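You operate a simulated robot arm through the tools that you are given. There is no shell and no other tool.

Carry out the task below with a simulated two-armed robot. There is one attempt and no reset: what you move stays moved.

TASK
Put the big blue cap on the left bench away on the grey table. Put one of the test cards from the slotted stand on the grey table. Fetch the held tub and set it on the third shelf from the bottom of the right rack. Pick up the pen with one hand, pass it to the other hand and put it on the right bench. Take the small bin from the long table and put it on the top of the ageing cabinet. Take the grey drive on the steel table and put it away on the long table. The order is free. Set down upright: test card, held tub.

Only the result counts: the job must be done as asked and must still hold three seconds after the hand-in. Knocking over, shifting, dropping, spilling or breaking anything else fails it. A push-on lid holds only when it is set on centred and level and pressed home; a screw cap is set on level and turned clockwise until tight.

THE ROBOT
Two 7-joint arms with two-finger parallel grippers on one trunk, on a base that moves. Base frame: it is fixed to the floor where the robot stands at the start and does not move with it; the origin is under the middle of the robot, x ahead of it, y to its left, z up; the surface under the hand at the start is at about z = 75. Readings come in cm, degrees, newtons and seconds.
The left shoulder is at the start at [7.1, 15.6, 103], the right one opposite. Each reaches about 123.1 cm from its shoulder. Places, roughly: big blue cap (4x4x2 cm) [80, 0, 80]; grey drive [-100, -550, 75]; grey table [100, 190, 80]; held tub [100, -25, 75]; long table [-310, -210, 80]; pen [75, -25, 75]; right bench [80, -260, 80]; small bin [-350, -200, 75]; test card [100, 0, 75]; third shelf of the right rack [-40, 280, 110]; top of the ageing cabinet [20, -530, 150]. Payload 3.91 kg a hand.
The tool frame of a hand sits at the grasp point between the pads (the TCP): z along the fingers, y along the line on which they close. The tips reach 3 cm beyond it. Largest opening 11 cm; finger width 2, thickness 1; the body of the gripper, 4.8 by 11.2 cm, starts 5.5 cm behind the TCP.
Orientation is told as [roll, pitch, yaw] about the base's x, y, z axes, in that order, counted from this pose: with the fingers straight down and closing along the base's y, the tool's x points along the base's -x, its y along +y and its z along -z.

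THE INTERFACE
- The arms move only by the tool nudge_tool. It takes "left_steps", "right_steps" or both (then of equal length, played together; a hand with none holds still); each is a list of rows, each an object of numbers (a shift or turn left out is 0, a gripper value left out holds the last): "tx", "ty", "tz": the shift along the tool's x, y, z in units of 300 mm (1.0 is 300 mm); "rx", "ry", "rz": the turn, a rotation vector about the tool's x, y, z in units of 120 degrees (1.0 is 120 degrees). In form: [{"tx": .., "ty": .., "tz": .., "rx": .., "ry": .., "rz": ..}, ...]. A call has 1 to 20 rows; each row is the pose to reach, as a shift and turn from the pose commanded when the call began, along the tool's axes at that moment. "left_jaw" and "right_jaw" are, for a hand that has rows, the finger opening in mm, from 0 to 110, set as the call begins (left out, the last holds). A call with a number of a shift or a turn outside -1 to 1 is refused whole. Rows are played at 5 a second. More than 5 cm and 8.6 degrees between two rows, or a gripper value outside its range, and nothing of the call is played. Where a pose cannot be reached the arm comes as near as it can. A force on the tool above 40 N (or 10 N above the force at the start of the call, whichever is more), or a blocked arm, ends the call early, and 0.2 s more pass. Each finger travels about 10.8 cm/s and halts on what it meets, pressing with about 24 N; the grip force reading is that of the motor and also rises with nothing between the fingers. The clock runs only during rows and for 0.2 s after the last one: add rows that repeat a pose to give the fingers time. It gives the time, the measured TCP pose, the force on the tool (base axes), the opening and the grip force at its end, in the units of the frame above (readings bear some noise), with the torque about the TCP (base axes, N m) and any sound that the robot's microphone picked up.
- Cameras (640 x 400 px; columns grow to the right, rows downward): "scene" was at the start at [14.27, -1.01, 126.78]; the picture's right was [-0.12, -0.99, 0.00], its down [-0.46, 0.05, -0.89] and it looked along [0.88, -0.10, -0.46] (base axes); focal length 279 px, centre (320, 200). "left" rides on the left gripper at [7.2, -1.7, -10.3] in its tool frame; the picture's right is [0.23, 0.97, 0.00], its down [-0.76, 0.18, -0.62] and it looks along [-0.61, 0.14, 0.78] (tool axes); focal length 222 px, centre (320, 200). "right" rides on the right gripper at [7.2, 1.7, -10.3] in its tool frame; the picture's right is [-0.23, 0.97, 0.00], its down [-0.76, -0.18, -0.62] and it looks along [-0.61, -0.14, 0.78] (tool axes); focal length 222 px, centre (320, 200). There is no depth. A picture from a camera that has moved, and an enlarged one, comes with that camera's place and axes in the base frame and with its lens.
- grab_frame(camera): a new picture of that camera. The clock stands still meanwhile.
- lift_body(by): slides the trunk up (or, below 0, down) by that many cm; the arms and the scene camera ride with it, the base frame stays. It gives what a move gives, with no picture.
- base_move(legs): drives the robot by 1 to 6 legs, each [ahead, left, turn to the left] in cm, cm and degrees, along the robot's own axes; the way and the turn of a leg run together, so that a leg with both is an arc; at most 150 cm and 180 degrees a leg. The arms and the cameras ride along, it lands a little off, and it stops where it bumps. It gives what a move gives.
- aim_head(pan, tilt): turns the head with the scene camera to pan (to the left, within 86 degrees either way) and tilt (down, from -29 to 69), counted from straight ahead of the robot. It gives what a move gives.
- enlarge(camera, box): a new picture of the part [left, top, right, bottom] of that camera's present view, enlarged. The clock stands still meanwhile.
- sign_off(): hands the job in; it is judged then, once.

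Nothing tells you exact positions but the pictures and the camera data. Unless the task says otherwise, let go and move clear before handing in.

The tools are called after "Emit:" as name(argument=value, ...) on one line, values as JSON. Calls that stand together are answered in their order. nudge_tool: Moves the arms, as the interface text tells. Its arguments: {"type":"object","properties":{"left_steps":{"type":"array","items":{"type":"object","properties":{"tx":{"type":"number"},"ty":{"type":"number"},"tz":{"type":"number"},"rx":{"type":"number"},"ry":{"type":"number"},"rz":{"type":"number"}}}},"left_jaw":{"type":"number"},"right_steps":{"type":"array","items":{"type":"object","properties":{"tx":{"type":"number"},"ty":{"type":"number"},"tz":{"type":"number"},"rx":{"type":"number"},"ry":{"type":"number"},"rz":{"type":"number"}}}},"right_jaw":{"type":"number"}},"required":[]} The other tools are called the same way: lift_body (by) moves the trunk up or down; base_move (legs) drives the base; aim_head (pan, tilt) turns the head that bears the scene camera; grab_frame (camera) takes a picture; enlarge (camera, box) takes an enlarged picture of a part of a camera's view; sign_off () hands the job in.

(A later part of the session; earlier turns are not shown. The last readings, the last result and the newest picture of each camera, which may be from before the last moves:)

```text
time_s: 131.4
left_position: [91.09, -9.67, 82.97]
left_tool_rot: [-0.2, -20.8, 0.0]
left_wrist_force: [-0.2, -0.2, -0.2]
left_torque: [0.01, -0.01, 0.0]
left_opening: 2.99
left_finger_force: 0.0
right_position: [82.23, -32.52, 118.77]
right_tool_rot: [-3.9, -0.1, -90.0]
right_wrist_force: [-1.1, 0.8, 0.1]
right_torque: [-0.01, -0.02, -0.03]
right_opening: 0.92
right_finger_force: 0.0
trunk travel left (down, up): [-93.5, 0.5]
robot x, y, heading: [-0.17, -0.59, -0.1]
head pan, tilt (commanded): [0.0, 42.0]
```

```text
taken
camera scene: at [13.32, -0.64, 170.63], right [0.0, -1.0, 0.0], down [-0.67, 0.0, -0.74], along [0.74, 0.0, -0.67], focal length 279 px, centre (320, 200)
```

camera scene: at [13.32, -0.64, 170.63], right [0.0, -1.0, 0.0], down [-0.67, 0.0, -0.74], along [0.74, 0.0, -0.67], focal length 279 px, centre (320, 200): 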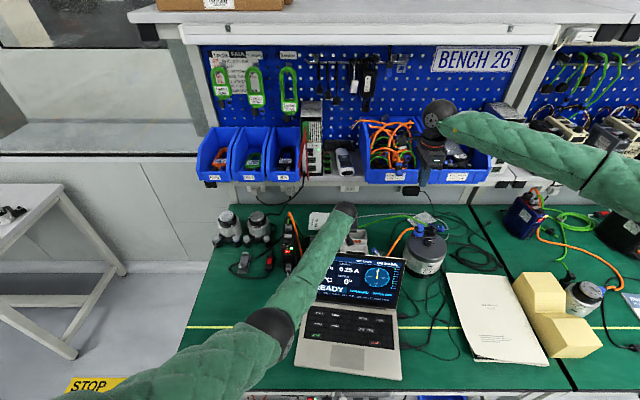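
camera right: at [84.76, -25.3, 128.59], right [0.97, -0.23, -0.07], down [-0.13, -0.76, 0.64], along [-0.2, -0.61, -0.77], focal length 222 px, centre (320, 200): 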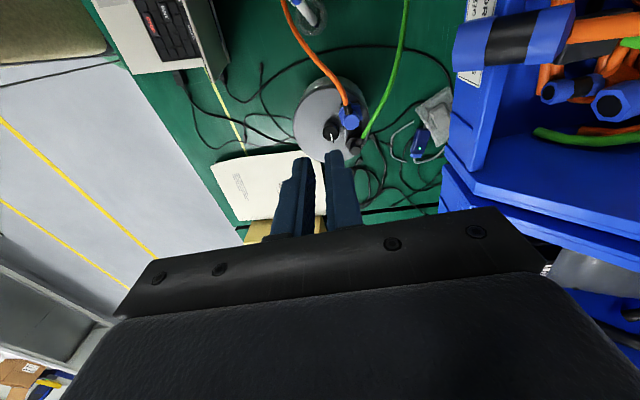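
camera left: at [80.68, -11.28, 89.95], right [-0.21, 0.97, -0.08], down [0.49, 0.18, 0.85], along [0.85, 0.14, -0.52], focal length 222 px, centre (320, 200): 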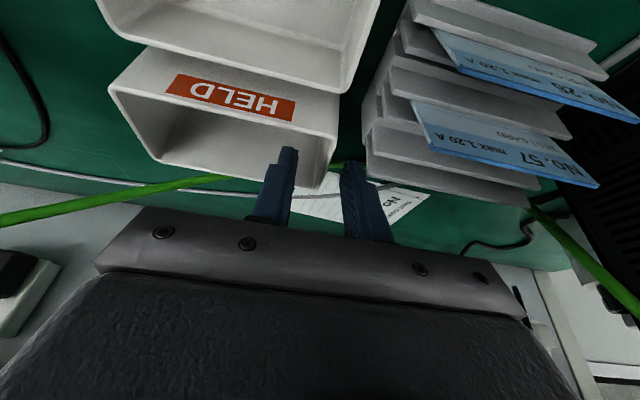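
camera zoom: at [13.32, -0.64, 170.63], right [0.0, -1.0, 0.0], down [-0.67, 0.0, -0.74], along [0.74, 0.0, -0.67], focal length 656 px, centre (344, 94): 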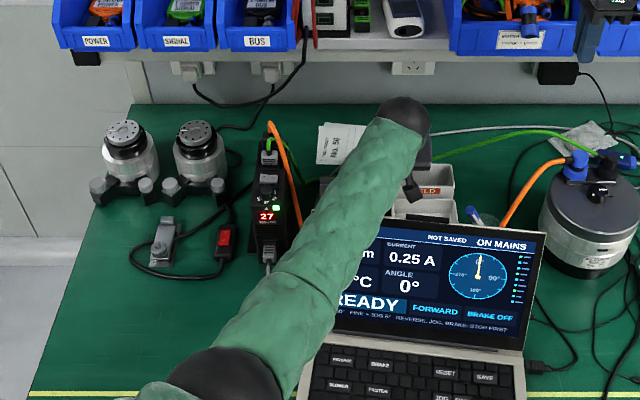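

The left forearm is touching the laptop screen's corner in this posture, so I lift off at once.

Emit:
nudge_tool(left_steps=[{"tx": -0.03, "tz": -0.08}, {"tx": -0.07, "tz": -0.187}, {"tx": -0.117, "tz": -0.312}, {"tx": -0.117, "tz": -0.312}])

Emit:
grab_frame(camera="scene")

Emit:
enlarge(camera="scene", box=[280, 230, 440, 390])

```text
time_s: 132.4
left_position: [90.85, -9.67, 92.19]
left_tool_rot: [-0.1, -20.2, -0.2]
left_wrist_force: [-0.3, -0.3, -0.8]
left_torque: [0.0, -0.01, 0.01]
left_opening: 3.0
left_finger_force: 0.0
right_position: [82.39, -32.69, 118.36]
right_tool_rot: [-4.0, -0.2, -89.8]
right_wrist_force: [0.0, -0.5, 0.1]
right_torque: [-0.02, -0.03, -0.03]
right_opening: 0.91
right_finger_force: 0.0
trunk travel left (down, up): [-93.5, 0.5]
robot x, y, heading: [-0.03, -0.69, 0.0]
head pan, tilt (commanded): [0.0, 42.0]
```

```text
taken
camera scene: at [13.73, -0.8, 170.5], right [0.0, -1.0, 0.0], down [-0.67, 0.0, -0.74], along [0.74, 0.0, -0.67], focal length 279 px, centre (320, 200)
```

scene: 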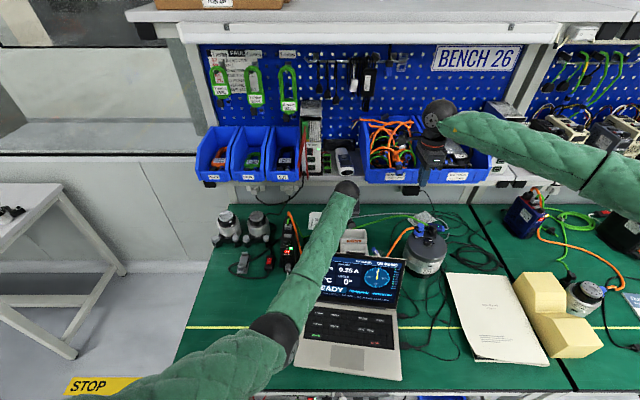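

```text
2.50 times, centred on (360, 310) of scene
camera zoom: at [13.73, -0.8, 170.5], right [0.0, -1.0, 0.0], down [-0.67, 0.0, -0.74], along [0.74, 0.0, -0.67], focal length 697 px, centre (220, -75)
```

zoom: 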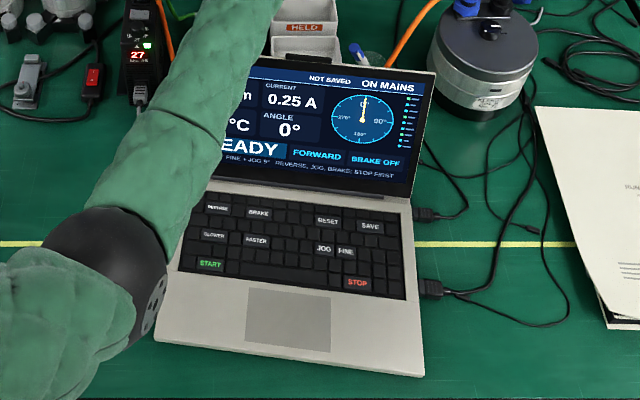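

The laptop has not moved. The elbow sags when the arm is bent, so I raise the hand and back the base up about 9 cm to straighten the arm before coming down again.

Emit:
nudge_tool(left_steps=[{"tx": -0.05, "tz": -0.125}, {"tx": -0.1, "tz": -0.25}, {"tx": -0.13, "tz": -0.35}, {"tx": -0.13, "tz": -0.35}])

Emit:
base_move(legs=[[-9.5, 0, 0]])

Emit:
nudge_tool(left_steps=[{"tx": -0.1, "tz": 0.04}, {"tx": -0.2, "tz": 0.08}, {"tx": -0.3, "tz": 0.112}, {"tx": -0.3, "tz": 0.112}])

Emit:
grab_frame(camera="scene")

Emit:
grab_frame(camera="left")

```text
time_s: 133.4
left_position: [91.05, -8.79, 103.17]
left_tool_rot: [0.5, -20.4, 0.1]
left_wrist_force: [0.2, -0.1, 0.1]
left_torque: [0.0, -0.05, 0.02]
left_opening: 3.01
left_finger_force: 0.1
right_position: [82.38, -32.56, 118.39]
right_tool_rot: [-4.0, -0.1, -90.0]
right_wrist_force: [-0.5, -0.3, 0.3]
right_torque: [-0.03, 0.0, -0.02]
right_opening: 0.87
right_finger_force: 0.0
trunk travel left (down, up): [-93.5, 0.5]
robot x, y, heading: [0.01, -0.85, 0.1]
head pan, tilt (commanded): [0.0, 42.0]
```

```text
time_s: 134.5
left_position: [81.48, -8.84, 103.37]
left_tool_rot: [0.3, -20.5, 0.2]
left_wrist_force: [-0.2, -0.1, 0.2]
left_torque: [0.02, -0.03, -0.01]
left_opening: 3.03
left_finger_force: 0.1
right_position: [72.68, -32.61, 118.47]
right_tool_rot: [-4.0, -0.1, -89.9]
right_wrist_force: [-0.1, 0.1, 0.5]
right_torque: [-0.03, -0.03, 0.0]
right_opening: 0.89
right_finger_force: 0.0
trunk travel left (down, up): [-93.5, 0.5]
robot x, y, heading: [-9.56, -0.57, -0.1]
head pan, tilt (commanded): [0.0, 42.0]
```

```text
time_s: 135.5
left_position: [91.35, -8.66, 103.26]
left_tool_rot: [0.4, -20.3, 0.2]
left_wrist_force: [0.1, 1.0, 0.0]
left_torque: [0.04, -0.03, -0.01]
left_opening: 3.0
left_finger_force: 0.0
right_position: [72.89, -32.72, 118.39]
right_tool_rot: [-4.1, -0.2, -89.9]
right_wrist_force: [0.4, -0.7, -0.4]
right_torque: [-0.01, 0.0, -0.01]
right_opening: 0.89
right_finger_force: 0.0
trunk travel left (down, up): [-93.5, 0.5]
robot x, y, heading: [-9.74, -0.92, -0.1]
head pan, tilt (commanded): [0.0, 42.0]
```

```text
taken
camera scene: at [4.22, -0.79, 170.5], right [0.0, -1.0, 0.0], down [-0.67, 0.0, -0.74], along [0.74, 0.0, -0.67], focal length 279 px, centre (320, 200)
```

scene: 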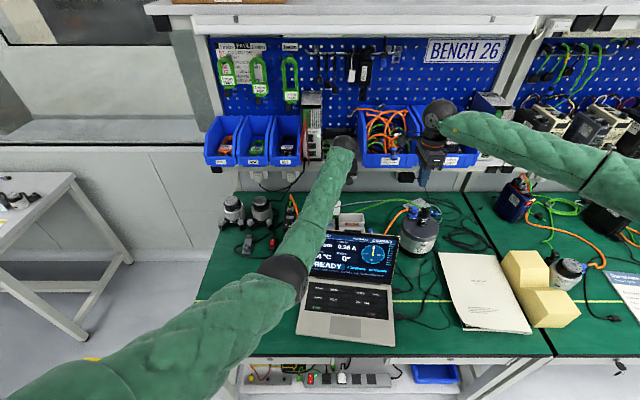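

```text
taken
camera left: at [81.17, -10.52, 110.28], right [-0.22, 0.97, -0.07], down [0.5, 0.17, 0.85], along [0.84, 0.15, -0.52], focal length 222 px, centre (320, 200)
```

left: 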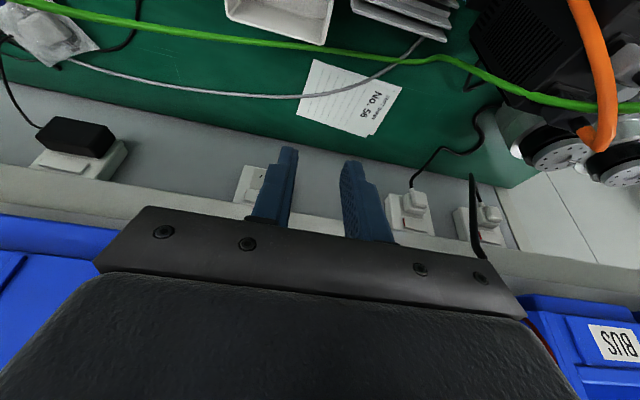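

Emit:
nudge_tool(left_steps=[{"tx": 0.0425, "ty": -0.007, "tz": 0.107}, {"tx": 0.085, "ty": -0.013, "tz": 0.214}, {"tx": 0.1275, "ty": -0.02, "tz": 0.322}, {"tx": 0.17, "ty": -0.026, "tz": 0.429}, {"tx": 0.2126, "ty": -0.033, "tz": 0.536}, {"tx": 0.2126, "ty": -0.033, "tz": 0.536}])

Emit:
grab_frame(camera="scene")

Emit:
grab_frame(camera="left")

```text
time_s: 136.9
left_position: [90.86, -9.57, 85.98]
left_tool_rot: [0.5, -20.5, 0.3]
left_wrist_force: [-0.5, 0.8, 0.1]
left_torque: [0.0, 0.0, -0.02]
left_opening: 2.99
left_finger_force: 0.0
right_position: [72.77, -32.53, 118.38]
right_tool_rot: [-3.9, 0.0, -89.9]
right_wrist_force: [0.1, -0.6, 0.1]
right_torque: [-0.01, -0.03, -0.02]
right_opening: 0.9
right_finger_force: 0.0
trunk travel left (down, up): [-93.5, 0.5]
robot x, y, heading: [-9.72, -0.91, 0.1]
head pan, tilt (commanded): [0.0, 42.0]
```

```text
taken
camera scene: at [3.98, -0.74, 170.53], right [0.0, -1.0, 0.0], down [-0.67, 0.0, -0.74], along [0.74, 0.0, -0.67], focal length 279 px, centre (320, 200)
```

scene: 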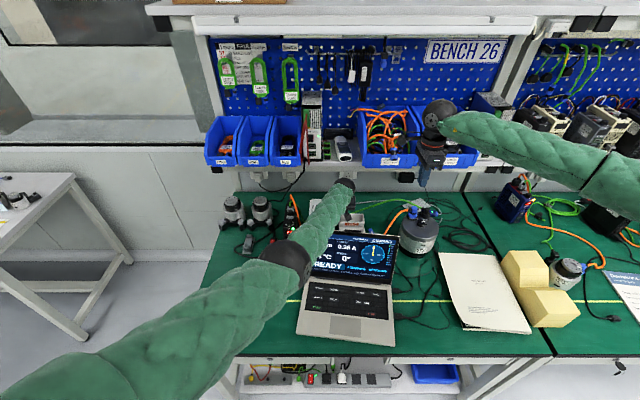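

```text
taken
camera left: at [80.61, -11.31, 93.06], right [-0.22, 0.97, -0.07], down [0.49, 0.17, 0.85], along [0.84, 0.15, -0.52], focal length 222 px, centre (320, 200)
```

left: 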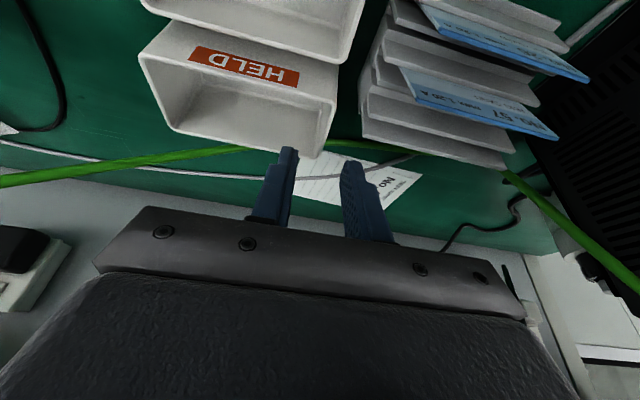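

Emit:
nudge_tool(left_steps=[{"tx": 0.0138, "ty": -0.003, "tz": 0.04}, {"tx": 0.0275, "ty": -0.003, "tz": 0.08}, {"tx": 0.0413, "ty": -0.003, "tz": 0.12}, {"tx": 0.0413, "ty": -0.003, "tz": 0.12}])

Emit:
grab_frame(camera="left")

Emit:
enlarge(camera="scene", box=[250, 160, 420, 290])

```text
time_s: 137.9
left_position: [90.5, -9.2, 82.74]
left_tool_rot: [0.4, -20.7, 0.1]
left_wrist_force: [6.2, -1.9, 10.1]
left_torque: [0.27, 0.05, -0.14]
left_opening: 2.96
left_finger_force: 0.1
left hand out of reach, approached as far as the arm can: row 3, 4
right_position: [72.7, -32.69, 118.52]
right_tool_rot: [-4.0, -0.1, -89.8]
right_wrist_force: [-0.8, 0.2, -0.3]
right_torque: [0.0, 0.01, 0.0]
right_opening: 0.9
right_finger_force: 0.0
trunk travel left (down, up): [-93.5, 0.5]
robot x, y, heading: [-9.51, -0.61, 0.1]
head pan, tilt (commanded): [0.0, 42.0]
```

```text
taken
camera left: at [80.13, -11.04, 89.8], right [-0.22, 0.97, -0.07], down [0.49, 0.17, 0.85], along [0.84, 0.15, -0.52], focal length 222 px, centre (320, 200)
```

left: 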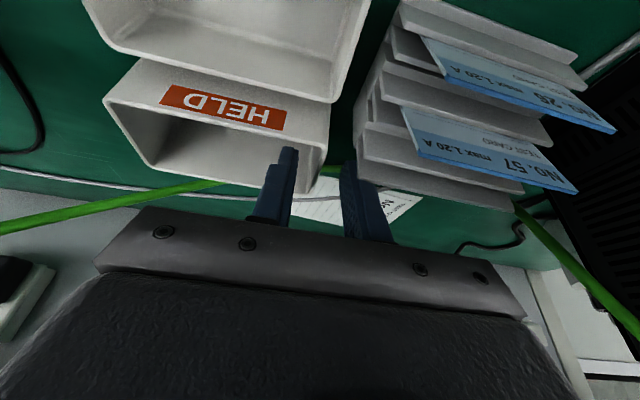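

```text
3.08 times, centred on (335, 225) of scene
camera zoom: at [3.98, -0.79, 170.54], right [0.0, -1.0, 0.0], down [-0.67, 0.0, -0.74], along [0.74, 0.0, -0.67], focal length 858 px, centre (274, 123)
```

zoom: 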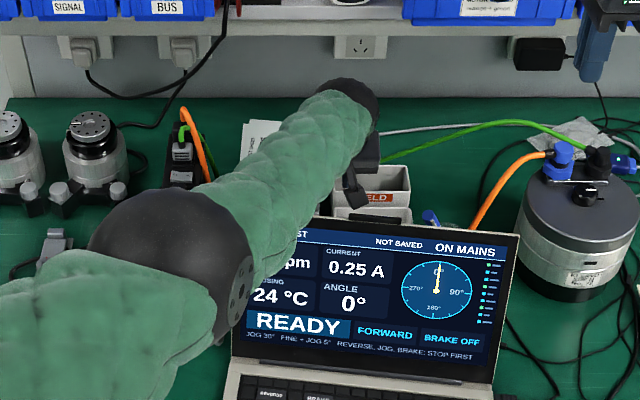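

The contact was the outer finger against the rear corner of the card stand. I lift off, narrow the jaw so both fingers stay close to the tub wall, and check the alignment again.

Emit:
nudge_tool(left_steps=[{"tx": -0.02, "tz": -0.05}, {"tx": -0.05, "tz": -0.13}, {"tx": -0.082, "tz": -0.219}, {"tx": -0.082, "tz": -0.219}])

Emit:
nudge_tool(left_steps=[{"rx": 0.0033}, {"rx": 0.0033}, {"rx": 0.0033}], left_jaw=14)

Emit:
grab_frame(camera="left")

Emit:
enlarge(camera="left", box=[240, 20, 440, 180])

```text
time_s: 138.9
left_position: [90.19, -9.26, 89.57]
left_tool_rot: [0.4, -20.5, 0.1]
left_wrist_force: [-0.6, -0.3, 0.5]
left_torque: [-0.01, -0.01, -0.01]
left_opening: 2.99
left_finger_force: 0.1
right_position: [72.85, -32.72, 118.28]
right_tool_rot: [-4.1, -0.1, -90.0]
right_wrist_force: [0.1, 0.5, -0.1]
right_torque: [-0.04, -0.01, 0.02]
right_opening: 0.89
right_finger_force: 0.0
trunk travel left (down, up): [-93.5, 0.5]
robot x, y, heading: [-9.75, -0.87, 0.2]
head pan, tilt (commanded): [0.0, 42.0]
```

```text
time_s: 139.7
left_position: [90.26, -9.22, 89.58]
left_tool_rot: [0.0, -20.5, 0.2]
left_wrist_force: [-0.4, 0.1, 0.0]
left_torque: [0.01, -0.01, 0.02]
left_opening: 1.41
left_finger_force: 0.1
right_position: [72.69, -32.71, 118.38]
right_tool_rot: [-4.0, -0.1, -90.0]
right_wrist_force: [-0.3, 0.1, -0.4]
right_torque: [0.0, -0.03, 0.01]
right_opening: 0.92
right_finger_force: 0.1
trunk travel left (down, up): [-93.5, 0.5]
robot x, y, heading: [-9.15, -0.42, -0.1]
head pan, tilt (commanded): [0.0, 42.0]
```

```text
taken
camera left: at [79.94, -10.95, 96.72], right [-0.22, 0.97, -0.08], down [0.49, 0.18, 0.85], along [0.84, 0.14, -0.52], focal length 222 px, centre (320, 200)
```

left: 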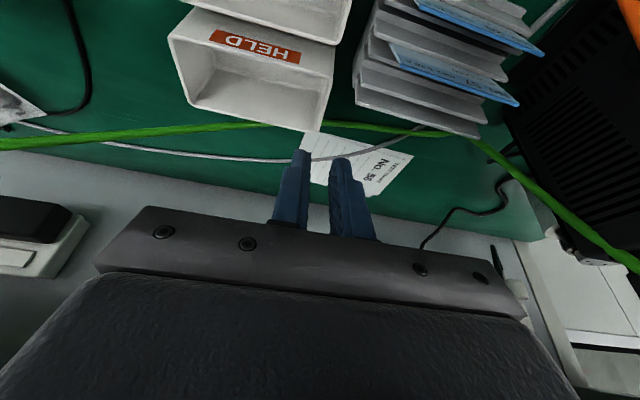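

```text
2.50 times, centred on (340, 100) of left
camera zoom: at [79.94, -10.95, 96.72], right [-0.22, 0.97, -0.08], down [0.49, 0.18, 0.85], along [0.84, 0.14, -0.52], focal length 555 px, centre (270, 450)
```

zoom: 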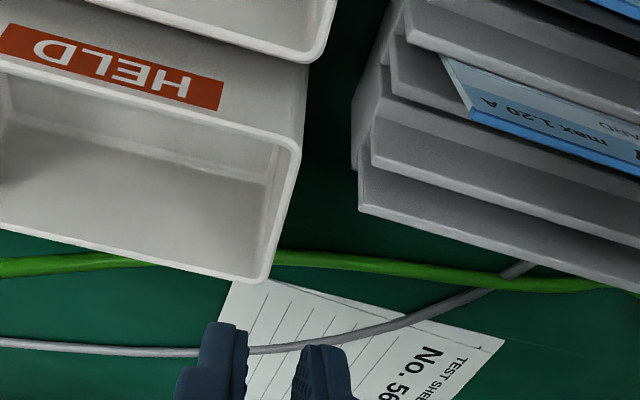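

Emit:
base_move(legs=[[3, 0, 0]])

Emit:
nudge_tool(left_steps=[{"tx": 0.03, "tz": -0.01}, {"tx": 0.06, "tz": -0.022}, {"tx": 0.06, "tz": -0.022}], left_jaw=12)

Emit:
enlarge(camera="left", box=[240, 20, 440, 180])

```text
time_s: 140.6
left_position: [92.64, -9.28, 90.29]
left_tool_rot: [0.0, -20.9, 0.2]
left_wrist_force: [0.1, 0.7, 0.5]
left_torque: [0.02, -0.03, 0.0]
left_opening: 1.42
left_finger_force: 0.0
right_position: [75.06, -32.66, 118.91]
right_tool_rot: [-3.7, 0.0, -89.9]
right_wrist_force: [0.2, 0.2, 1.1]
right_torque: [-0.02, -0.05, -0.01]
right_opening: 0.89
right_finger_force: 0.1
trunk travel left (down, up): [-93.5, 0.5]
robot x, y, heading: [-6.4, -0.53, -0.0]
head pan, tilt (commanded): [0.0, 42.0]
```

```text
time_s: 141.4
left_position: [91.31, -9.3, 89.53]
left_tool_rot: [0.0, -20.3, 0.1]
left_wrist_force: [-0.5, 0.7, -0.2]
left_torque: [0.03, 0.03, -0.03]
left_opening: 1.21
left_finger_force: 0.0
right_position: [75.88, -32.65, 118.2]
right_tool_rot: [-4.1, 0.0, -90.0]
right_wrist_force: [0.4, 0.6, -0.1]
right_torque: [0.03, 0.04, 0.0]
right_opening: 0.89
right_finger_force: 0.1
trunk travel left (down, up): [-93.5, 0.5]
robot x, y, heading: [-6.65, -0.69, -0.1]
head pan, tilt (commanded): [0.0, 42.0]
```

```text
2.50 times, centred on (340, 100) of left
camera zoom: at [81.06, -11.03, 96.58], right [-0.22, 0.97, -0.08], down [0.5, 0.18, 0.85], along [0.84, 0.14, -0.52], focal length 555 px, centre (270, 450)
```

zoom: 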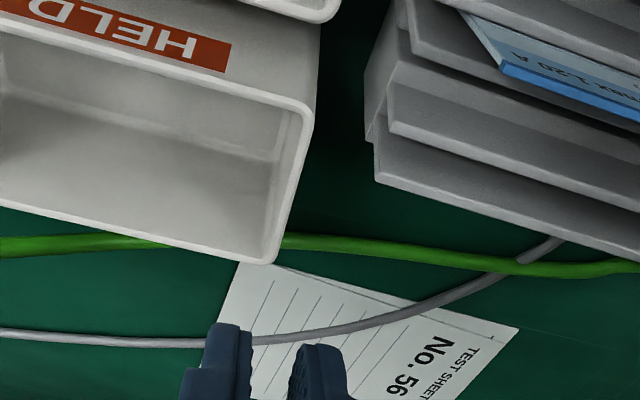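

Emit:
nudge_tool(left_steps=[{"tx": 0.02, "ty": -0.0077, "tz": 0.054}, {"tx": 0.04, "ty": -0.0077, "tz": 0.108}, {"tx": 0.0603, "ty": -0.0077, "tz": 0.163}, {"tx": 0.0603, "ty": -0.0077, "tz": 0.163}])

Emit:
enlarge(camera="left", box=[240, 60, 440, 220])

Emit:
grab_frame(camera="scene")

```text
time_s: 142.4
left_position: [91.17, -9.53, 84.4]
left_tool_rot: [0.0, -20.6, 0.3]
left_wrist_force: [-0.3, 0.0, -0.6]
left_torque: [-0.01, -0.04, 0.02]
left_opening: 1.22
left_finger_force: 0.1
right_position: [75.74, -32.76, 118.45]
right_tool_rot: [-4.0, -0.1, -90.0]
right_wrist_force: [-0.2, 0.1, -0.1]
right_torque: [-0.05, 0.02, 0.01]
right_opening: 0.91
right_finger_force: 0.1
trunk travel left (down, up): [-93.5, 0.5]
robot x, y, heading: [-6.52, -0.57, 0.2]
head pan, tilt (commanded): [0.0, 42.0]
```

```text
2.50 times, centred on (340, 140) of left
camera zoom: at [80.92, -11.2, 91.46], right [-0.22, 0.97, -0.08], down [0.49, 0.18, 0.85], along [0.84, 0.14, -0.52], focal length 555 px, centre (270, 350)
```

zoom: 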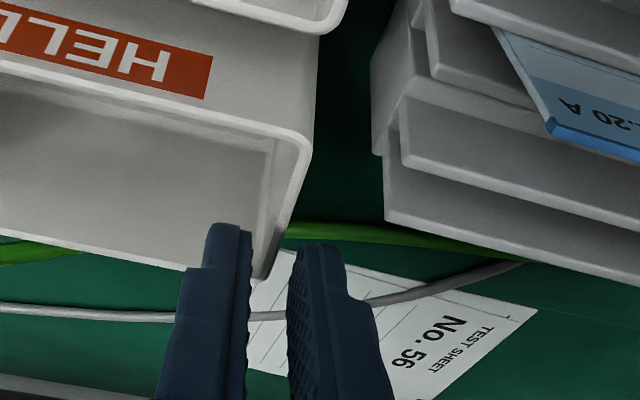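

```text
taken
camera scene: at [6.86, -0.77, 170.53], right [0.0, -1.0, 0.0], down [-0.67, 0.0, -0.74], along [0.74, 0.0, -0.67], focal length 279 px, centre (320, 200)
```

scene: 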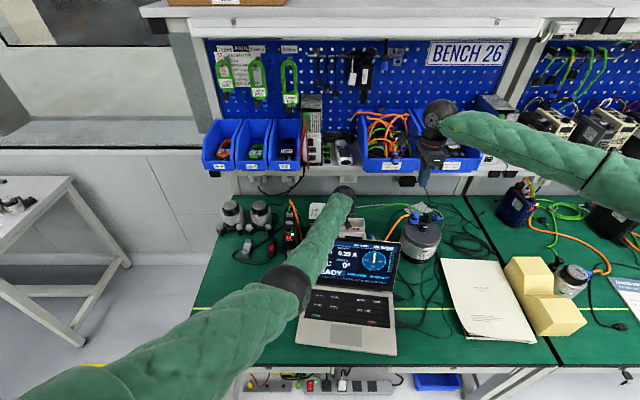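

Emit:
nudge_tool(left_steps=[{"tx": 0.008, "tz": 0.022}, {"tx": 0.016, "tz": 0.044}, {"tx": 0.0243, "tz": 0.0656}, {"tx": 0.0243, "tz": 0.0656}])

Emit:
enlarge(camera="left", box=[240, 60, 440, 220])

```text
time_s: 143.4
left_position: [91.16, -9.65, 82.23]
left_tool_rot: [0.0, -20.5, 0.2]
left_wrist_force: [-0.4, -0.4, 0.1]
left_torque: [-0.04, 0.02, -0.02]
left_opening: 1.21
left_finger_force: 0.0
right_position: [75.67, -32.75, 118.48]
right_tool_rot: [-3.9, -0.1, -89.9]
right_wrist_force: [0.4, 0.5, -1.2]
right_torque: [0.02, 0.01, -0.01]
right_opening: 0.89
right_finger_force: 0.2
trunk travel left (down, up): [-93.5, 0.5]
robot x, y, heading: [-6.79, -1.03, 0.1]
head pan, tilt (commanded): [0.0, 42.0]
```

```text
2.50 times, centred on (340, 140) of left
camera zoom: at [80.9, -11.25, 89.38], right [-0.22, 0.97, -0.08], down [0.49, 0.18, 0.85], along [0.84, 0.14, -0.52], focal length 555 px, centre (270, 350)
```

zoom: 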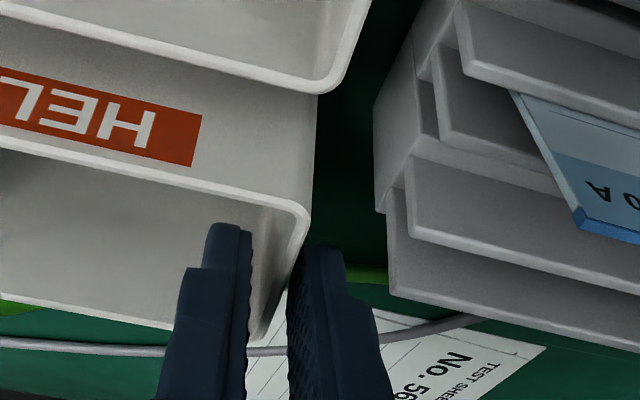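

Emit:
nudge_tool(left_steps=[{"tx": 0.005, "tz": 0.0125}, {"tx": 0.009, "tz": 0.025}, {"tx": 0.0139, "tz": 0.0375}, {"tx": 0.0139, "tz": 0.0375}])

Emit:
nudge_tool(left_steps=[{"tz": 0}, {"tz": 0}, {"tz": 0}], left_jaw=0)

Emit:
enlarge(camera="left", box=[240, 60, 440, 220])

```text
time_s: 144.4
left_position: [91.11, -9.55, 81.1]
left_tool_rot: [0.0, -20.5, 0.2]
left_wrist_force: [-0.1, -0.3, 0.2]
left_torque: [0.03, 0.0, 0.01]
left_opening: 1.23
left_finger_force: 0.1
right_position: [75.65, -32.71, 118.43]
right_tool_rot: [-4.0, 0.1, -89.9]
right_wrist_force: [-0.7, -0.2, -0.2]
right_torque: [-0.02, 0.0, 0.02]
right_opening: 0.91
right_finger_force: 0.1
trunk travel left (down, up): [-93.5, 0.5]
robot x, y, heading: [-6.78, -1.06, -0.1]
head pan, tilt (commanded): [0.0, 42.0]
```

```text
time_s: 145.2
left_position: [91.06, -9.55, 81.04]
left_tool_rot: [-0.1, -20.4, 0.3]
left_wrist_force: [0.0, 0.7, 0.6]
left_torque: [0.0, -0.01, -0.04]
left_opening: 0.29
left_finger_force: 23.7
right_position: [75.6, -32.63, 118.44]
right_tool_rot: [-4.0, -0.1, -89.9]
right_wrist_force: [-0.5, 0.1, -0.5]
right_torque: [-0.04, 0.01, -0.01]
right_opening: 0.88
right_finger_force: 0.0
trunk travel left (down, up): [-93.5, 0.5]
robot x, y, heading: [-6.9, -0.6, -0.2]
head pan, tilt (commanded): [0.0, 42.0]
```

```text
2.50 times, centred on (340, 140) of left
camera zoom: at [80.86, -11.2, 88.2], right [-0.22, 0.97, -0.08], down [0.49, 0.18, 0.85], along [0.84, 0.14, -0.52], focal length 555 px, centre (270, 350)
```

zoom: 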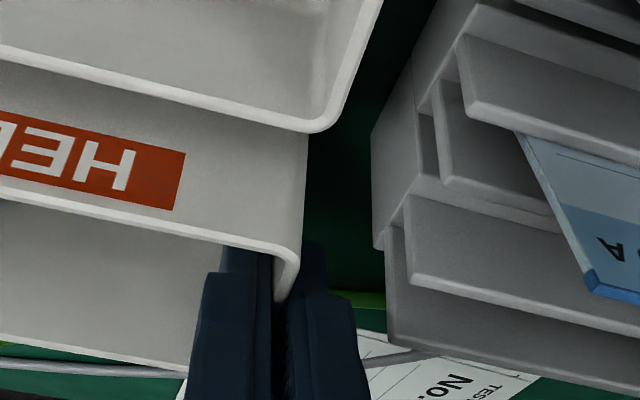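

The tub wall is gripped (3 mm). I lift it slowly, straight up.

Emit:
nudge_tool(left_steps=[{"tx": -0.006, "tz": -0.0156}, {"tx": -0.0116, "tz": -0.0313}, {"tx": -0.023, "tz": -0.0625}, {"tx": -0.0347, "tz": -0.0938}, {"tx": -0.0347, "tz": -0.0938}])

Emit:
grab_frame(camera="left")

Emit:
enlarge(camera="scene", box=[280, 170, 420, 270])

```text
time_s: 146.4
left_position: [91.2, -9.46, 84.03]
left_tool_rot: [0.0, -20.5, 0.3]
left_wrist_force: [-0.5, -0.2, -0.7]
left_torque: [0.06, 0.01, 0.0]
left_opening: 0.27
left_finger_force: 23.7
right_position: [75.66, -32.71, 118.45]
right_tool_rot: [-4.0, -0.1, -89.9]
right_wrist_force: [-0.1, 0.4, -0.1]
right_torque: [0.0, -0.01, 0.02]
right_opening: 0.92
right_finger_force: 0.0
trunk travel left (down, up): [-93.5, 0.5]
robot x, y, heading: [-7.1, -0.72, 0.0]
head pan, tilt (commanded): [0.0, 42.0]
```

```text
taken
camera left: at [80.94, -11.15, 91.11], right [-0.22, 0.97, -0.08], down [0.49, 0.18, 0.85], along [0.84, 0.14, -0.52], focal length 222 px, centre (320, 200)
```

left: 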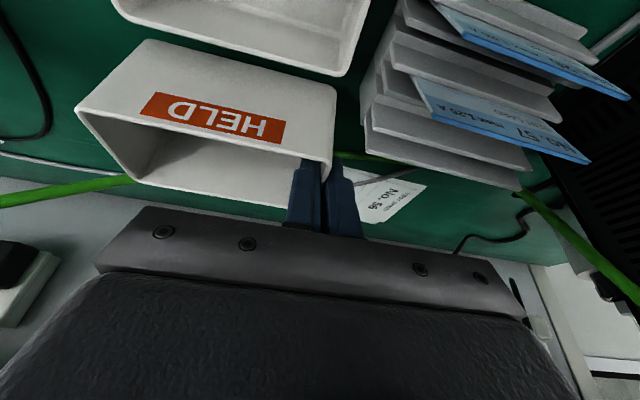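

```text
4.00 times, centred on (350, 220) of scene
camera zoom: at [6.97, -0.78, 170.52], right [0.0, -1.0, 0.0], down [-0.67, 0.0, -0.74], along [0.74, 0.0, -0.67], focal length 1116 px, centre (200, 120)
```

zoom: 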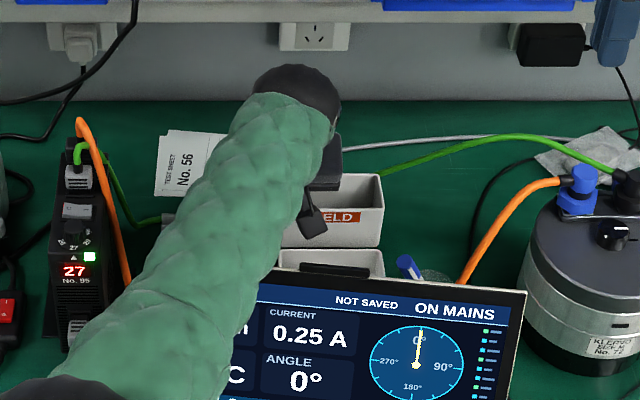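

Emit:
nudge_tool(left_steps=[{"tx": -0.03, "tz": -0.08}, {"tx": -0.06, "tz": -0.165}, {"tx": -0.09, "tz": -0.25}, {"tx": -0.12, "tz": -0.335}, {"tx": -0.155, "tz": -0.42}, {"tx": -0.19, "tz": -0.51}, {"tx": -0.22, "tz": -0.6}, {"tx": -0.255, "tz": -0.69}, {"tx": -0.289, "tz": -0.782}, {"tx": -0.289, "tz": -0.782}])

Emit:
grab_frame(camera="left")

Emit:
grab_frame(camera="scene")

```text
time_s: 148.6
left_position: [91.77, -7.72, 108.89]
left_tool_rot: [0.9, -20.5, 0.6]
left_wrist_force: [-2.6, 2.8, -8.0]
left_torque: [0.82, 0.27, -0.18]
left_opening: 0.88
left_finger_force: 24.2
right_position: [75.73, -32.78, 118.51]
right_tool_rot: [-4.0, -0.2, -89.9]
right_wrist_force: [0.1, 0.2, -0.4]
right_torque: [-0.02, 0.01, 0.01]
right_opening: 0.88
right_finger_force: 0.1
trunk travel left (down, up): [-93.5, 0.5]
robot x, y, heading: [-6.66, -0.86, 0.1]
head pan, tilt (commanded): [0.0, 42.0]
```

```text
taken
camera left: at [81.45, -9.68, 115.87], right [-0.23, 0.97, -0.07], down [0.49, 0.17, 0.85], along [0.84, 0.16, -0.52], focal length 222 px, centre (320, 200)
```

left: 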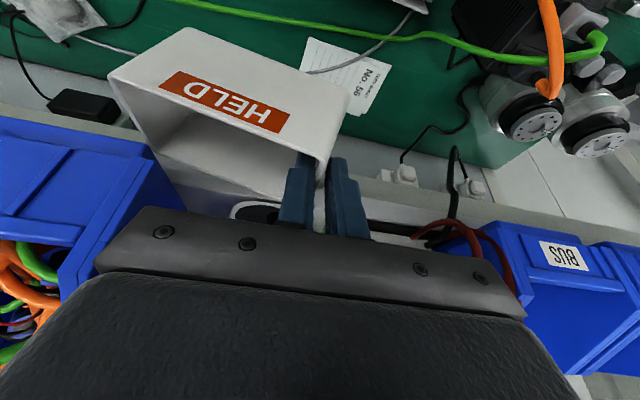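

```text
taken
camera scene: at [7.0, -0.77, 170.51], right [0.0, -1.0, 0.0], down [-0.67, 0.0, -0.74], along [0.74, 0.0, -0.67], focal length 279 px, centre (320, 200)
```

scene: 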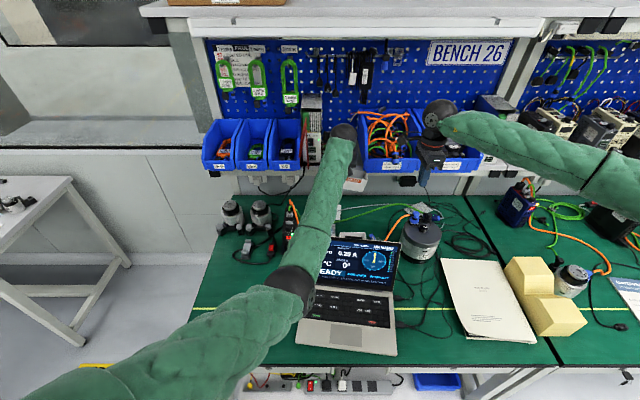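

Emit:
enlarge(camera="scene", box=[290, 100, 460, 230])

Emit:
grab_frame(camera="right")

Emit:
aim_head(pan=0, tilt=42)

```text
3.08 times, centred on (375, 165) of scene
camera zoom: at [7.0, -0.77, 170.51], right [0.0, -1.0, 0.0], down [-0.67, 0.0, -0.74], along [0.74, 0.0, -0.67], focal length 858 px, centre (151, 308)
```

zoom: 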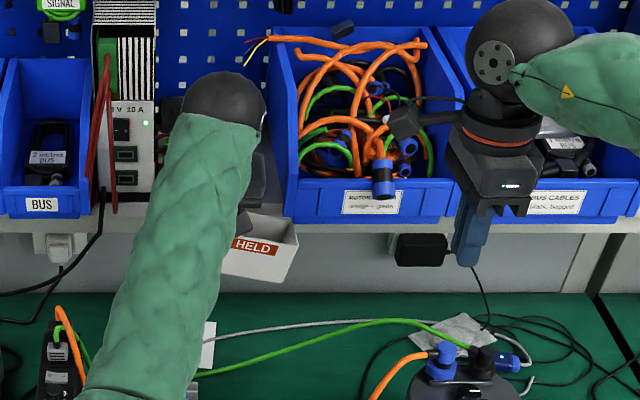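

```text
taken
camera right: at [78.16, -25.39, 128.53], right [0.97, -0.23, -0.07], down [-0.13, -0.76, 0.64], along [-0.2, -0.61, -0.77], focal length 222 px, centre (320, 200)
```

right: 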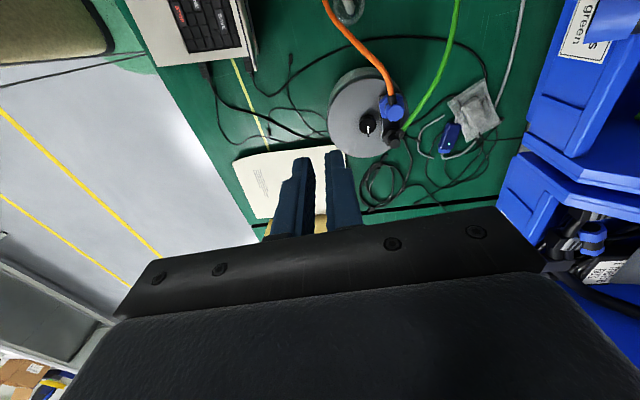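

```text
time_s: 149.2
left_position: [91.67, -7.72, 108.96]
left_tool_rot: [0.7, -20.6, 0.8]
left_wrist_force: [-3.2, 2.4, -8.0]
left_torque: [0.83, 0.29, -0.17]
left_opening: 0.96
left_finger_force: 24.4
right_position: [75.62, -32.65, 118.43]
right_tool_rot: [-4.0, -0.2, -89.9]
right_wrist_force: [0.8, 0.1, 0.7]
right_torque: [-0.02, -0.02, 0.01]
right_opening: 0.9
right_finger_force: 0.0
trunk travel left (down, up): [-93.5, 0.5]
robot x, y, heading: [-6.46, -0.45, 0.1]
head pan, tilt (commanded): [0.0, 42.0]
```

The tub's far corner has come up under the shelf/bin edge (the shelf front is at x≈93, z≈107, nearer than I thought). I lower it a little and pull it back towards the robot, clear of the shelf.

Emit:
nudge_tool(left_steps=[{"tx": 0.0145, "tz": 0.0391}, {"tx": 0.0289, "tz": 0.0782}, {"tx": 0.0289, "tz": 0.0782}])

Emit:
enlarge(camera="scene", box=[290, 100, 460, 230])

Emit:
grab_frame(camera="left")

```text
time_s: 150.0
left_position: [92.15, -7.99, 107.49]
left_tool_rot: [0.7, -21.3, 0.6]
left_wrist_force: [0.2, 2.3, -8.1]
left_torque: [0.74, 0.2, 0.07]
left_opening: 0.52
left_finger_force: 24.2
right_position: [75.71, -32.68, 118.31]
right_tool_rot: [-4.0, 0.1, -89.9]
right_wrist_force: [-0.2, 0.0, 0.2]
right_torque: [-0.03, -0.04, 0.01]
right_opening: 0.9
right_finger_force: 0.0
trunk travel left (down, up): [-93.5, 0.5]
robot x, y, heading: [-6.56, -0.93, -0.1]
head pan, tilt (commanded): [0.0, 42.0]
```

```text
3.08 times, centred on (375, 165) of scene
camera zoom: at [7.04, -0.78, 170.51], right [0.0, -1.0, 0.0], down [-0.67, 0.0, -0.74], along [0.74, 0.0, -0.67], focal length 858 px, centre (151, 308)
```

zoom: 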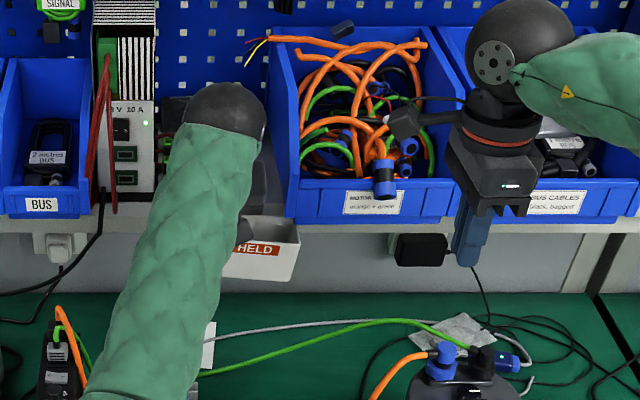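

```text
taken
camera left: at [81.81, -9.92, 114.5], right [-0.23, 0.97, -0.07], down [0.48, 0.18, 0.86], along [0.85, 0.16, -0.51], focal length 222 px, centre (320, 200)
```

left: 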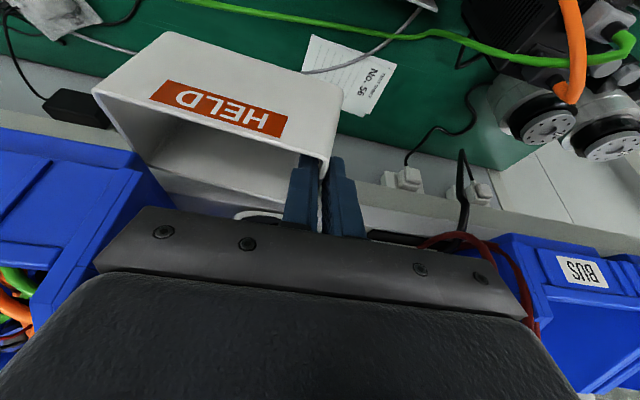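

Emit:
nudge_tool(left_steps=[{"tx": 0.047, "tz": -0.0173}, {"tx": 0.094, "tz": -0.0347}, {"tx": 0.141, "tz": -0.052}, {"tx": 0.188, "tz": -0.069}, {"tx": 0.235, "tz": -0.087}, {"tx": 0.282, "tz": -0.104}, {"tx": 0.33, "tz": -0.122}, {"tx": 0.375, "tz": -0.139}])

Emit:
grab_frame(camera="left")

Emit:
grab_frame(camera="scene")

```text
time_s: 152.0
left_position: [82.61, -0.39, 107.02]
left_tool_rot: [5.9, -23.0, 1.7]
left_wrist_force: [0.1, -0.1, -1.7]
left_torque: [0.06, 0.01, 0.0]
left_opening: 0.25
left_finger_force: 24.4
right_position: [75.64, -32.8, 118.51]
right_tool_rot: [-4.0, -0.1, -89.9]
right_wrist_force: [-0.4, -0.2, -0.1]
right_torque: [0.01, 0.02, 0.01]
right_opening: 0.89
right_finger_force: 0.1
trunk travel left (down, up): [-93.5, 0.5]
robot x, y, heading: [-6.63, -0.91, -0.0]
head pan, tilt (commanded): [0.0, 42.0]
stopped in row 8 (left hand): the arm was blocked; the commanded pose is now the measured one
```

```text
taken
camera left: at [72.22, -3.38, 113.47], right [-0.28, 0.96, 0.0], down [0.45, 0.13, 0.88], along [0.85, 0.25, -0.47], focal length 222 px, centre (320, 200)
```

left: 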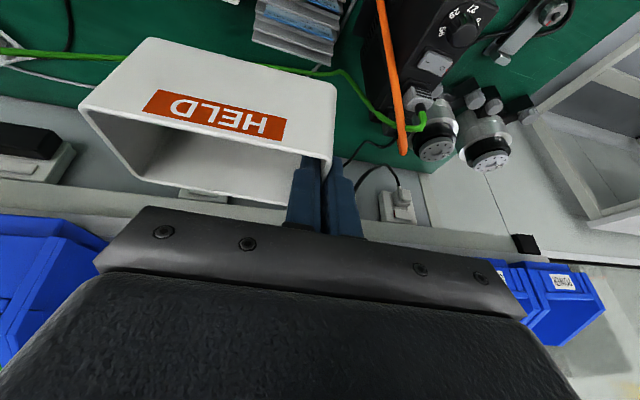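

```text
taken
camera scene: at [6.99, -0.78, 170.51], right [0.0, -1.0, 0.0], down [-0.67, 0.0, -0.74], along [0.74, 0.0, -0.67], focal length 279 px, centre (320, 200)
```

scene: 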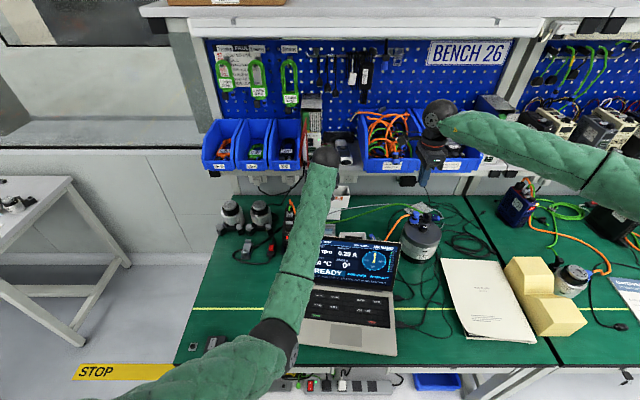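

The tub is free again and still held well; the shelf and bins have not moved. I carry it to the left, away from the bench, then straighten the hand.

Emit:
nudge_tool(left_steps=[{"tx": 0.02, "ty": 0.1, "tz": -0.019}, {"tx": 0.06, "ty": 0.21, "tz": -0.038}, {"tx": 0.1, "ty": 0.32, "tz": -0.057}, {"tx": 0.14, "ty": 0.43, "tz": -0.075}, {"tx": 0.18, "ty": 0.54, "tz": -0.094}, {"tx": 0.22, "ty": 0.65, "tz": -0.113}, {"tx": 0.26, "ty": 0.76, "tz": -0.132}, {"tx": 0.304, "ty": 0.867, "tz": -0.151}, {"tx": 0.304, "ty": 0.867, "tz": -0.151}])

Emit:
grab_frame(camera="left")

Emit:
grab_frame(camera="scene")

```text
time_s: 154.0
left_position: [70.32, 24.32, 109.99]
left_tool_rot: [5.7, -22.8, 1.7]
left_wrist_force: [0.0, -0.9, -1.5]
left_torque: [0.06, 0.01, 0.04]
left_opening: 0.28
left_finger_force: 24.6
right_position: [75.67, -32.65, 118.41]
right_tool_rot: [-4.0, -0.1, -89.9]
right_wrist_force: [0.2, -0.5, -0.2]
right_torque: [0.02, -0.02, -0.02]
right_opening: 0.87
right_finger_force: 0.1
trunk travel left (down, up): [-93.5, 0.5]
robot x, y, heading: [-6.52, -0.76, -0.3]
head pan, tilt (commanded): [0.0, 42.0]
```

```text
taken
camera left: at [60.04, 21.36, 116.5], right [-0.27, 0.96, 0.0], down [0.45, 0.13, 0.88], along [0.85, 0.24, -0.47], focal length 222 px, centre (320, 200)
```

left: 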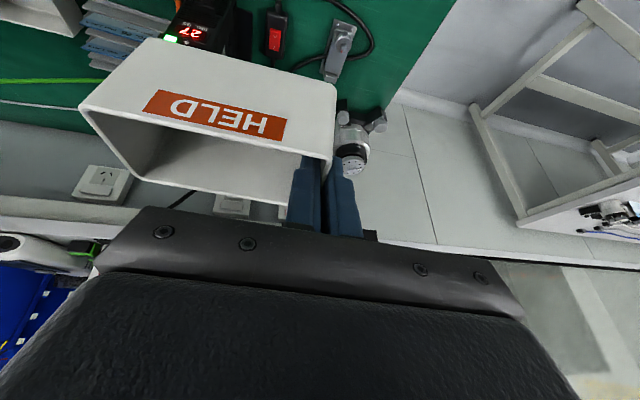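

```text
taken
camera scene: at [6.98, -0.85, 170.51], right [0.0, -1.0, 0.0], down [-0.67, 0.0, -0.74], along [0.74, 0.0, -0.67], focal length 279 px, centre (320, 200)
```

scene: 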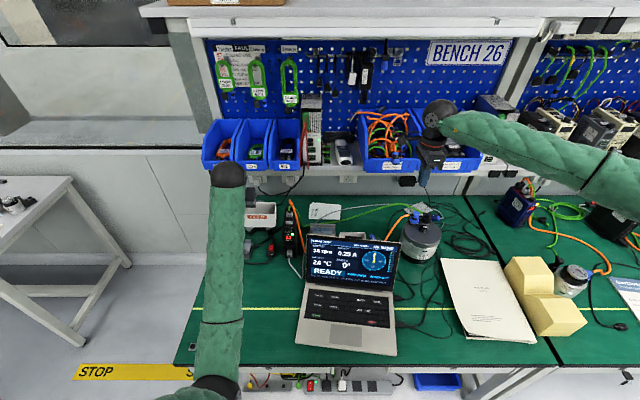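

Emit:
nudge_tool(left_steps=[{"rx": 0.026, "ry": 0.0095, "rz": 0.0066}, {"rx": 0.0525, "ry": 0.019, "rz": 0.0133}, {"rx": 0.0525, "ry": 0.019, "rz": 0.0133}])

Emit:
nudge_tool(right_steps=[{"tz": 0.0}, {"rx": -0.0333}, {"rx": -0.0333}], right_jaw=60)

Emit:
grab_frame(camera="left")

Emit:
enlarge(camera="scene", box=[330, 190, 450, 280])

```text
time_s: 154.8
left_position: [70.5, 24.35, 109.85]
left_tool_rot: [-0.2, -20.4, 0.0]
left_wrist_force: [0.3, 0.6, -1.3]
left_torque: [0.05, -0.01, 0.0]
left_opening: 0.26
left_finger_force: 24.0
right_position: [75.66, -32.66, 118.48]
right_tool_rot: [-4.0, -0.1, -89.9]
right_wrist_force: [-0.3, -0.7, -0.4]
right_torque: [-0.03, -0.03, 0.0]
right_opening: 0.88
right_finger_force: 0.1
trunk travel left (down, up): [-93.5, 0.5]
robot x, y, heading: [-6.87, -0.56, 0.2]
head pan, tilt (commanded): [0.0, 42.0]
```

```text
time_s: 155.6
left_position: [70.59, 24.5, 109.93]
left_tool_rot: [-0.2, -20.5, 0.0]
left_wrist_force: [0.1, 0.5, -1.4]
left_torque: [0.03, 0.02, -0.02]
left_opening: 0.27
left_finger_force: 24.2
right_position: [75.66, -32.7, 118.44]
right_tool_rot: [0.0, 0.0, -89.8]
right_wrist_force: [-0.1, 0.5, -0.3]
right_torque: [0.03, 0.0, -0.02]
right_opening: 6.01
right_finger_force: 0.0
trunk travel left (down, up): [-93.5, 0.5]
robot x, y, heading: [-6.78, -0.94, 0.0]
head pan, tilt (commanded): [0.0, 42.0]
```

```text
taken
camera left: at [60.25, 22.75, 117.05], right [-0.21, 0.97, -0.08], down [0.5, 0.18, 0.85], along [0.84, 0.14, -0.52], focal length 222 px, centre (320, 200)
```

left: 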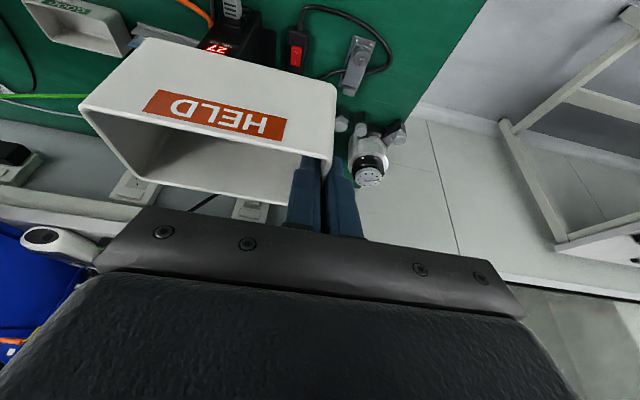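

```text
4.44 times, centred on (390, 235) of scene
camera zoom: at [6.97, -0.72, 170.52], right [0.0, -1.0, 0.0], down [-0.67, 0.0, -0.74], along [0.74, 0.0, -0.67], focal length 1240 px, centre (9, 44)
```

zoom: 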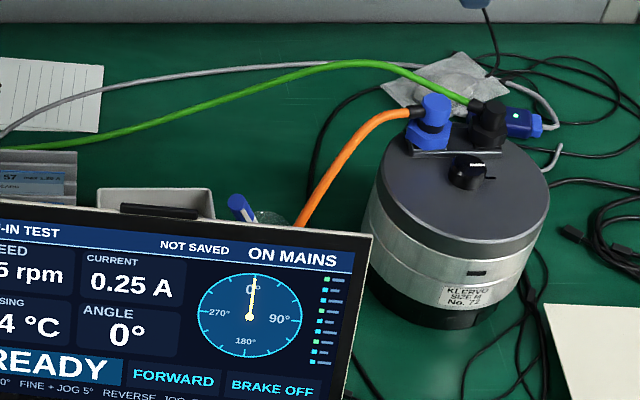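

The tub is held level and safe on the left. Next the pen: I turn the right hand to face forward, tilt it 20° away from the laptop, and look at the pen and its glass.

Emit:
nudge_tool(right_steps=[{"rz": -0.068}, {"rz": -0.136}, {"rz": -0.204}, {"rz": -0.272}, {"rz": -0.34}, {"rz": -0.409}, {"rz": -0.477}, {"rz": -0.545}, {"rz": -0.613}, {"rz": -0.681}, {"rz": -0.75}, {"rz": -0.75}])

Emit:
nudge_tool(right_steps=[{"ry": 0.0556, "ty": 0.1}, {"ry": 0.111, "ty": 0.2}, {"ry": 0.1667, "ty": 0.3, "tz": 0.05}, {"ry": 0.1667, "ty": 0.37, "tz": 0.15}, {"ry": 0.1667, "ty": 0.37, "tz": 0.15}])

Emit:
grab_frame(camera="right")

Emit:
enlarge(camera="right", box=[240, 60, 440, 185])

```text
time_s: 158.2
left_position: [70.43, 24.34, 109.82]
left_tool_rot: [0.0, -20.4, 0.0]
left_wrist_force: [0.3, 0.6, -0.5]
left_torque: [0.07, 0.0, 0.02]
left_opening: 0.3
left_finger_force: 24.0
right_position: [75.59, -32.7, 118.57]
right_tool_rot: [-0.1, 0.0, 0.2]
right_wrist_force: [-0.3, -0.4, 0.0]
right_torque: [0.06, -0.02, 0.0]
right_opening: 5.99
right_finger_force: 0.0
trunk travel left (down, up): [-93.5, 0.5]
robot x, y, heading: [-6.92, -0.71, 0.1]
head pan, tilt (commanded): [0.0, 42.0]
```

```text
time_s: 159.4
left_position: [70.44, 24.3, 109.98]
left_tool_rot: [-0.1, -20.4, 0.0]
left_wrist_force: [-0.4, 0.7, -0.2]
left_torque: [0.04, 0.01, 0.01]
left_opening: 0.25
left_finger_force: 24.1
right_position: [75.53, -21.65, 113.86]
right_tool_rot: [-0.1, 20.0, 0.1]
right_wrist_force: [-0.4, -0.6, 0.6]
right_torque: [-0.01, -0.04, -0.01]
right_opening: 6.01
right_finger_force: 0.0
trunk travel left (down, up): [-93.5, 0.5]
robot x, y, heading: [-6.66, -0.79, -0.0]
head pan, tilt (commanded): [0.0, 42.0]
```

```text
taken
camera right: at [72.24, -19.95, 126.13], right [0.21, 0.97, -0.08], down [0.93, -0.18, 0.33], along [0.3, -0.14, -0.94], focal length 222 px, centre (320, 200)
```

right: 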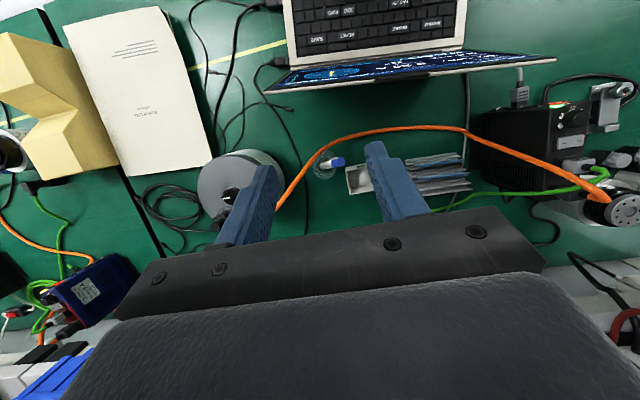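

```text
3.20 times, centred on (340, 122) of right
camera zoom: at [72.24, -19.95, 126.13], right [0.21, 0.97, -0.08], down [0.93, -0.18, 0.33], along [0.3, -0.14, -0.94], focal length 711 px, centre (256, 448)
```

zoom: 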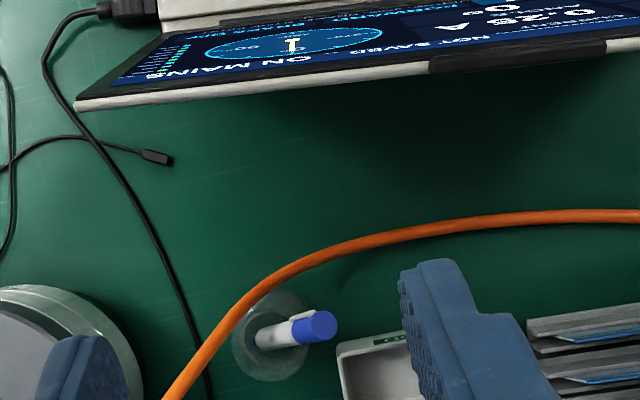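

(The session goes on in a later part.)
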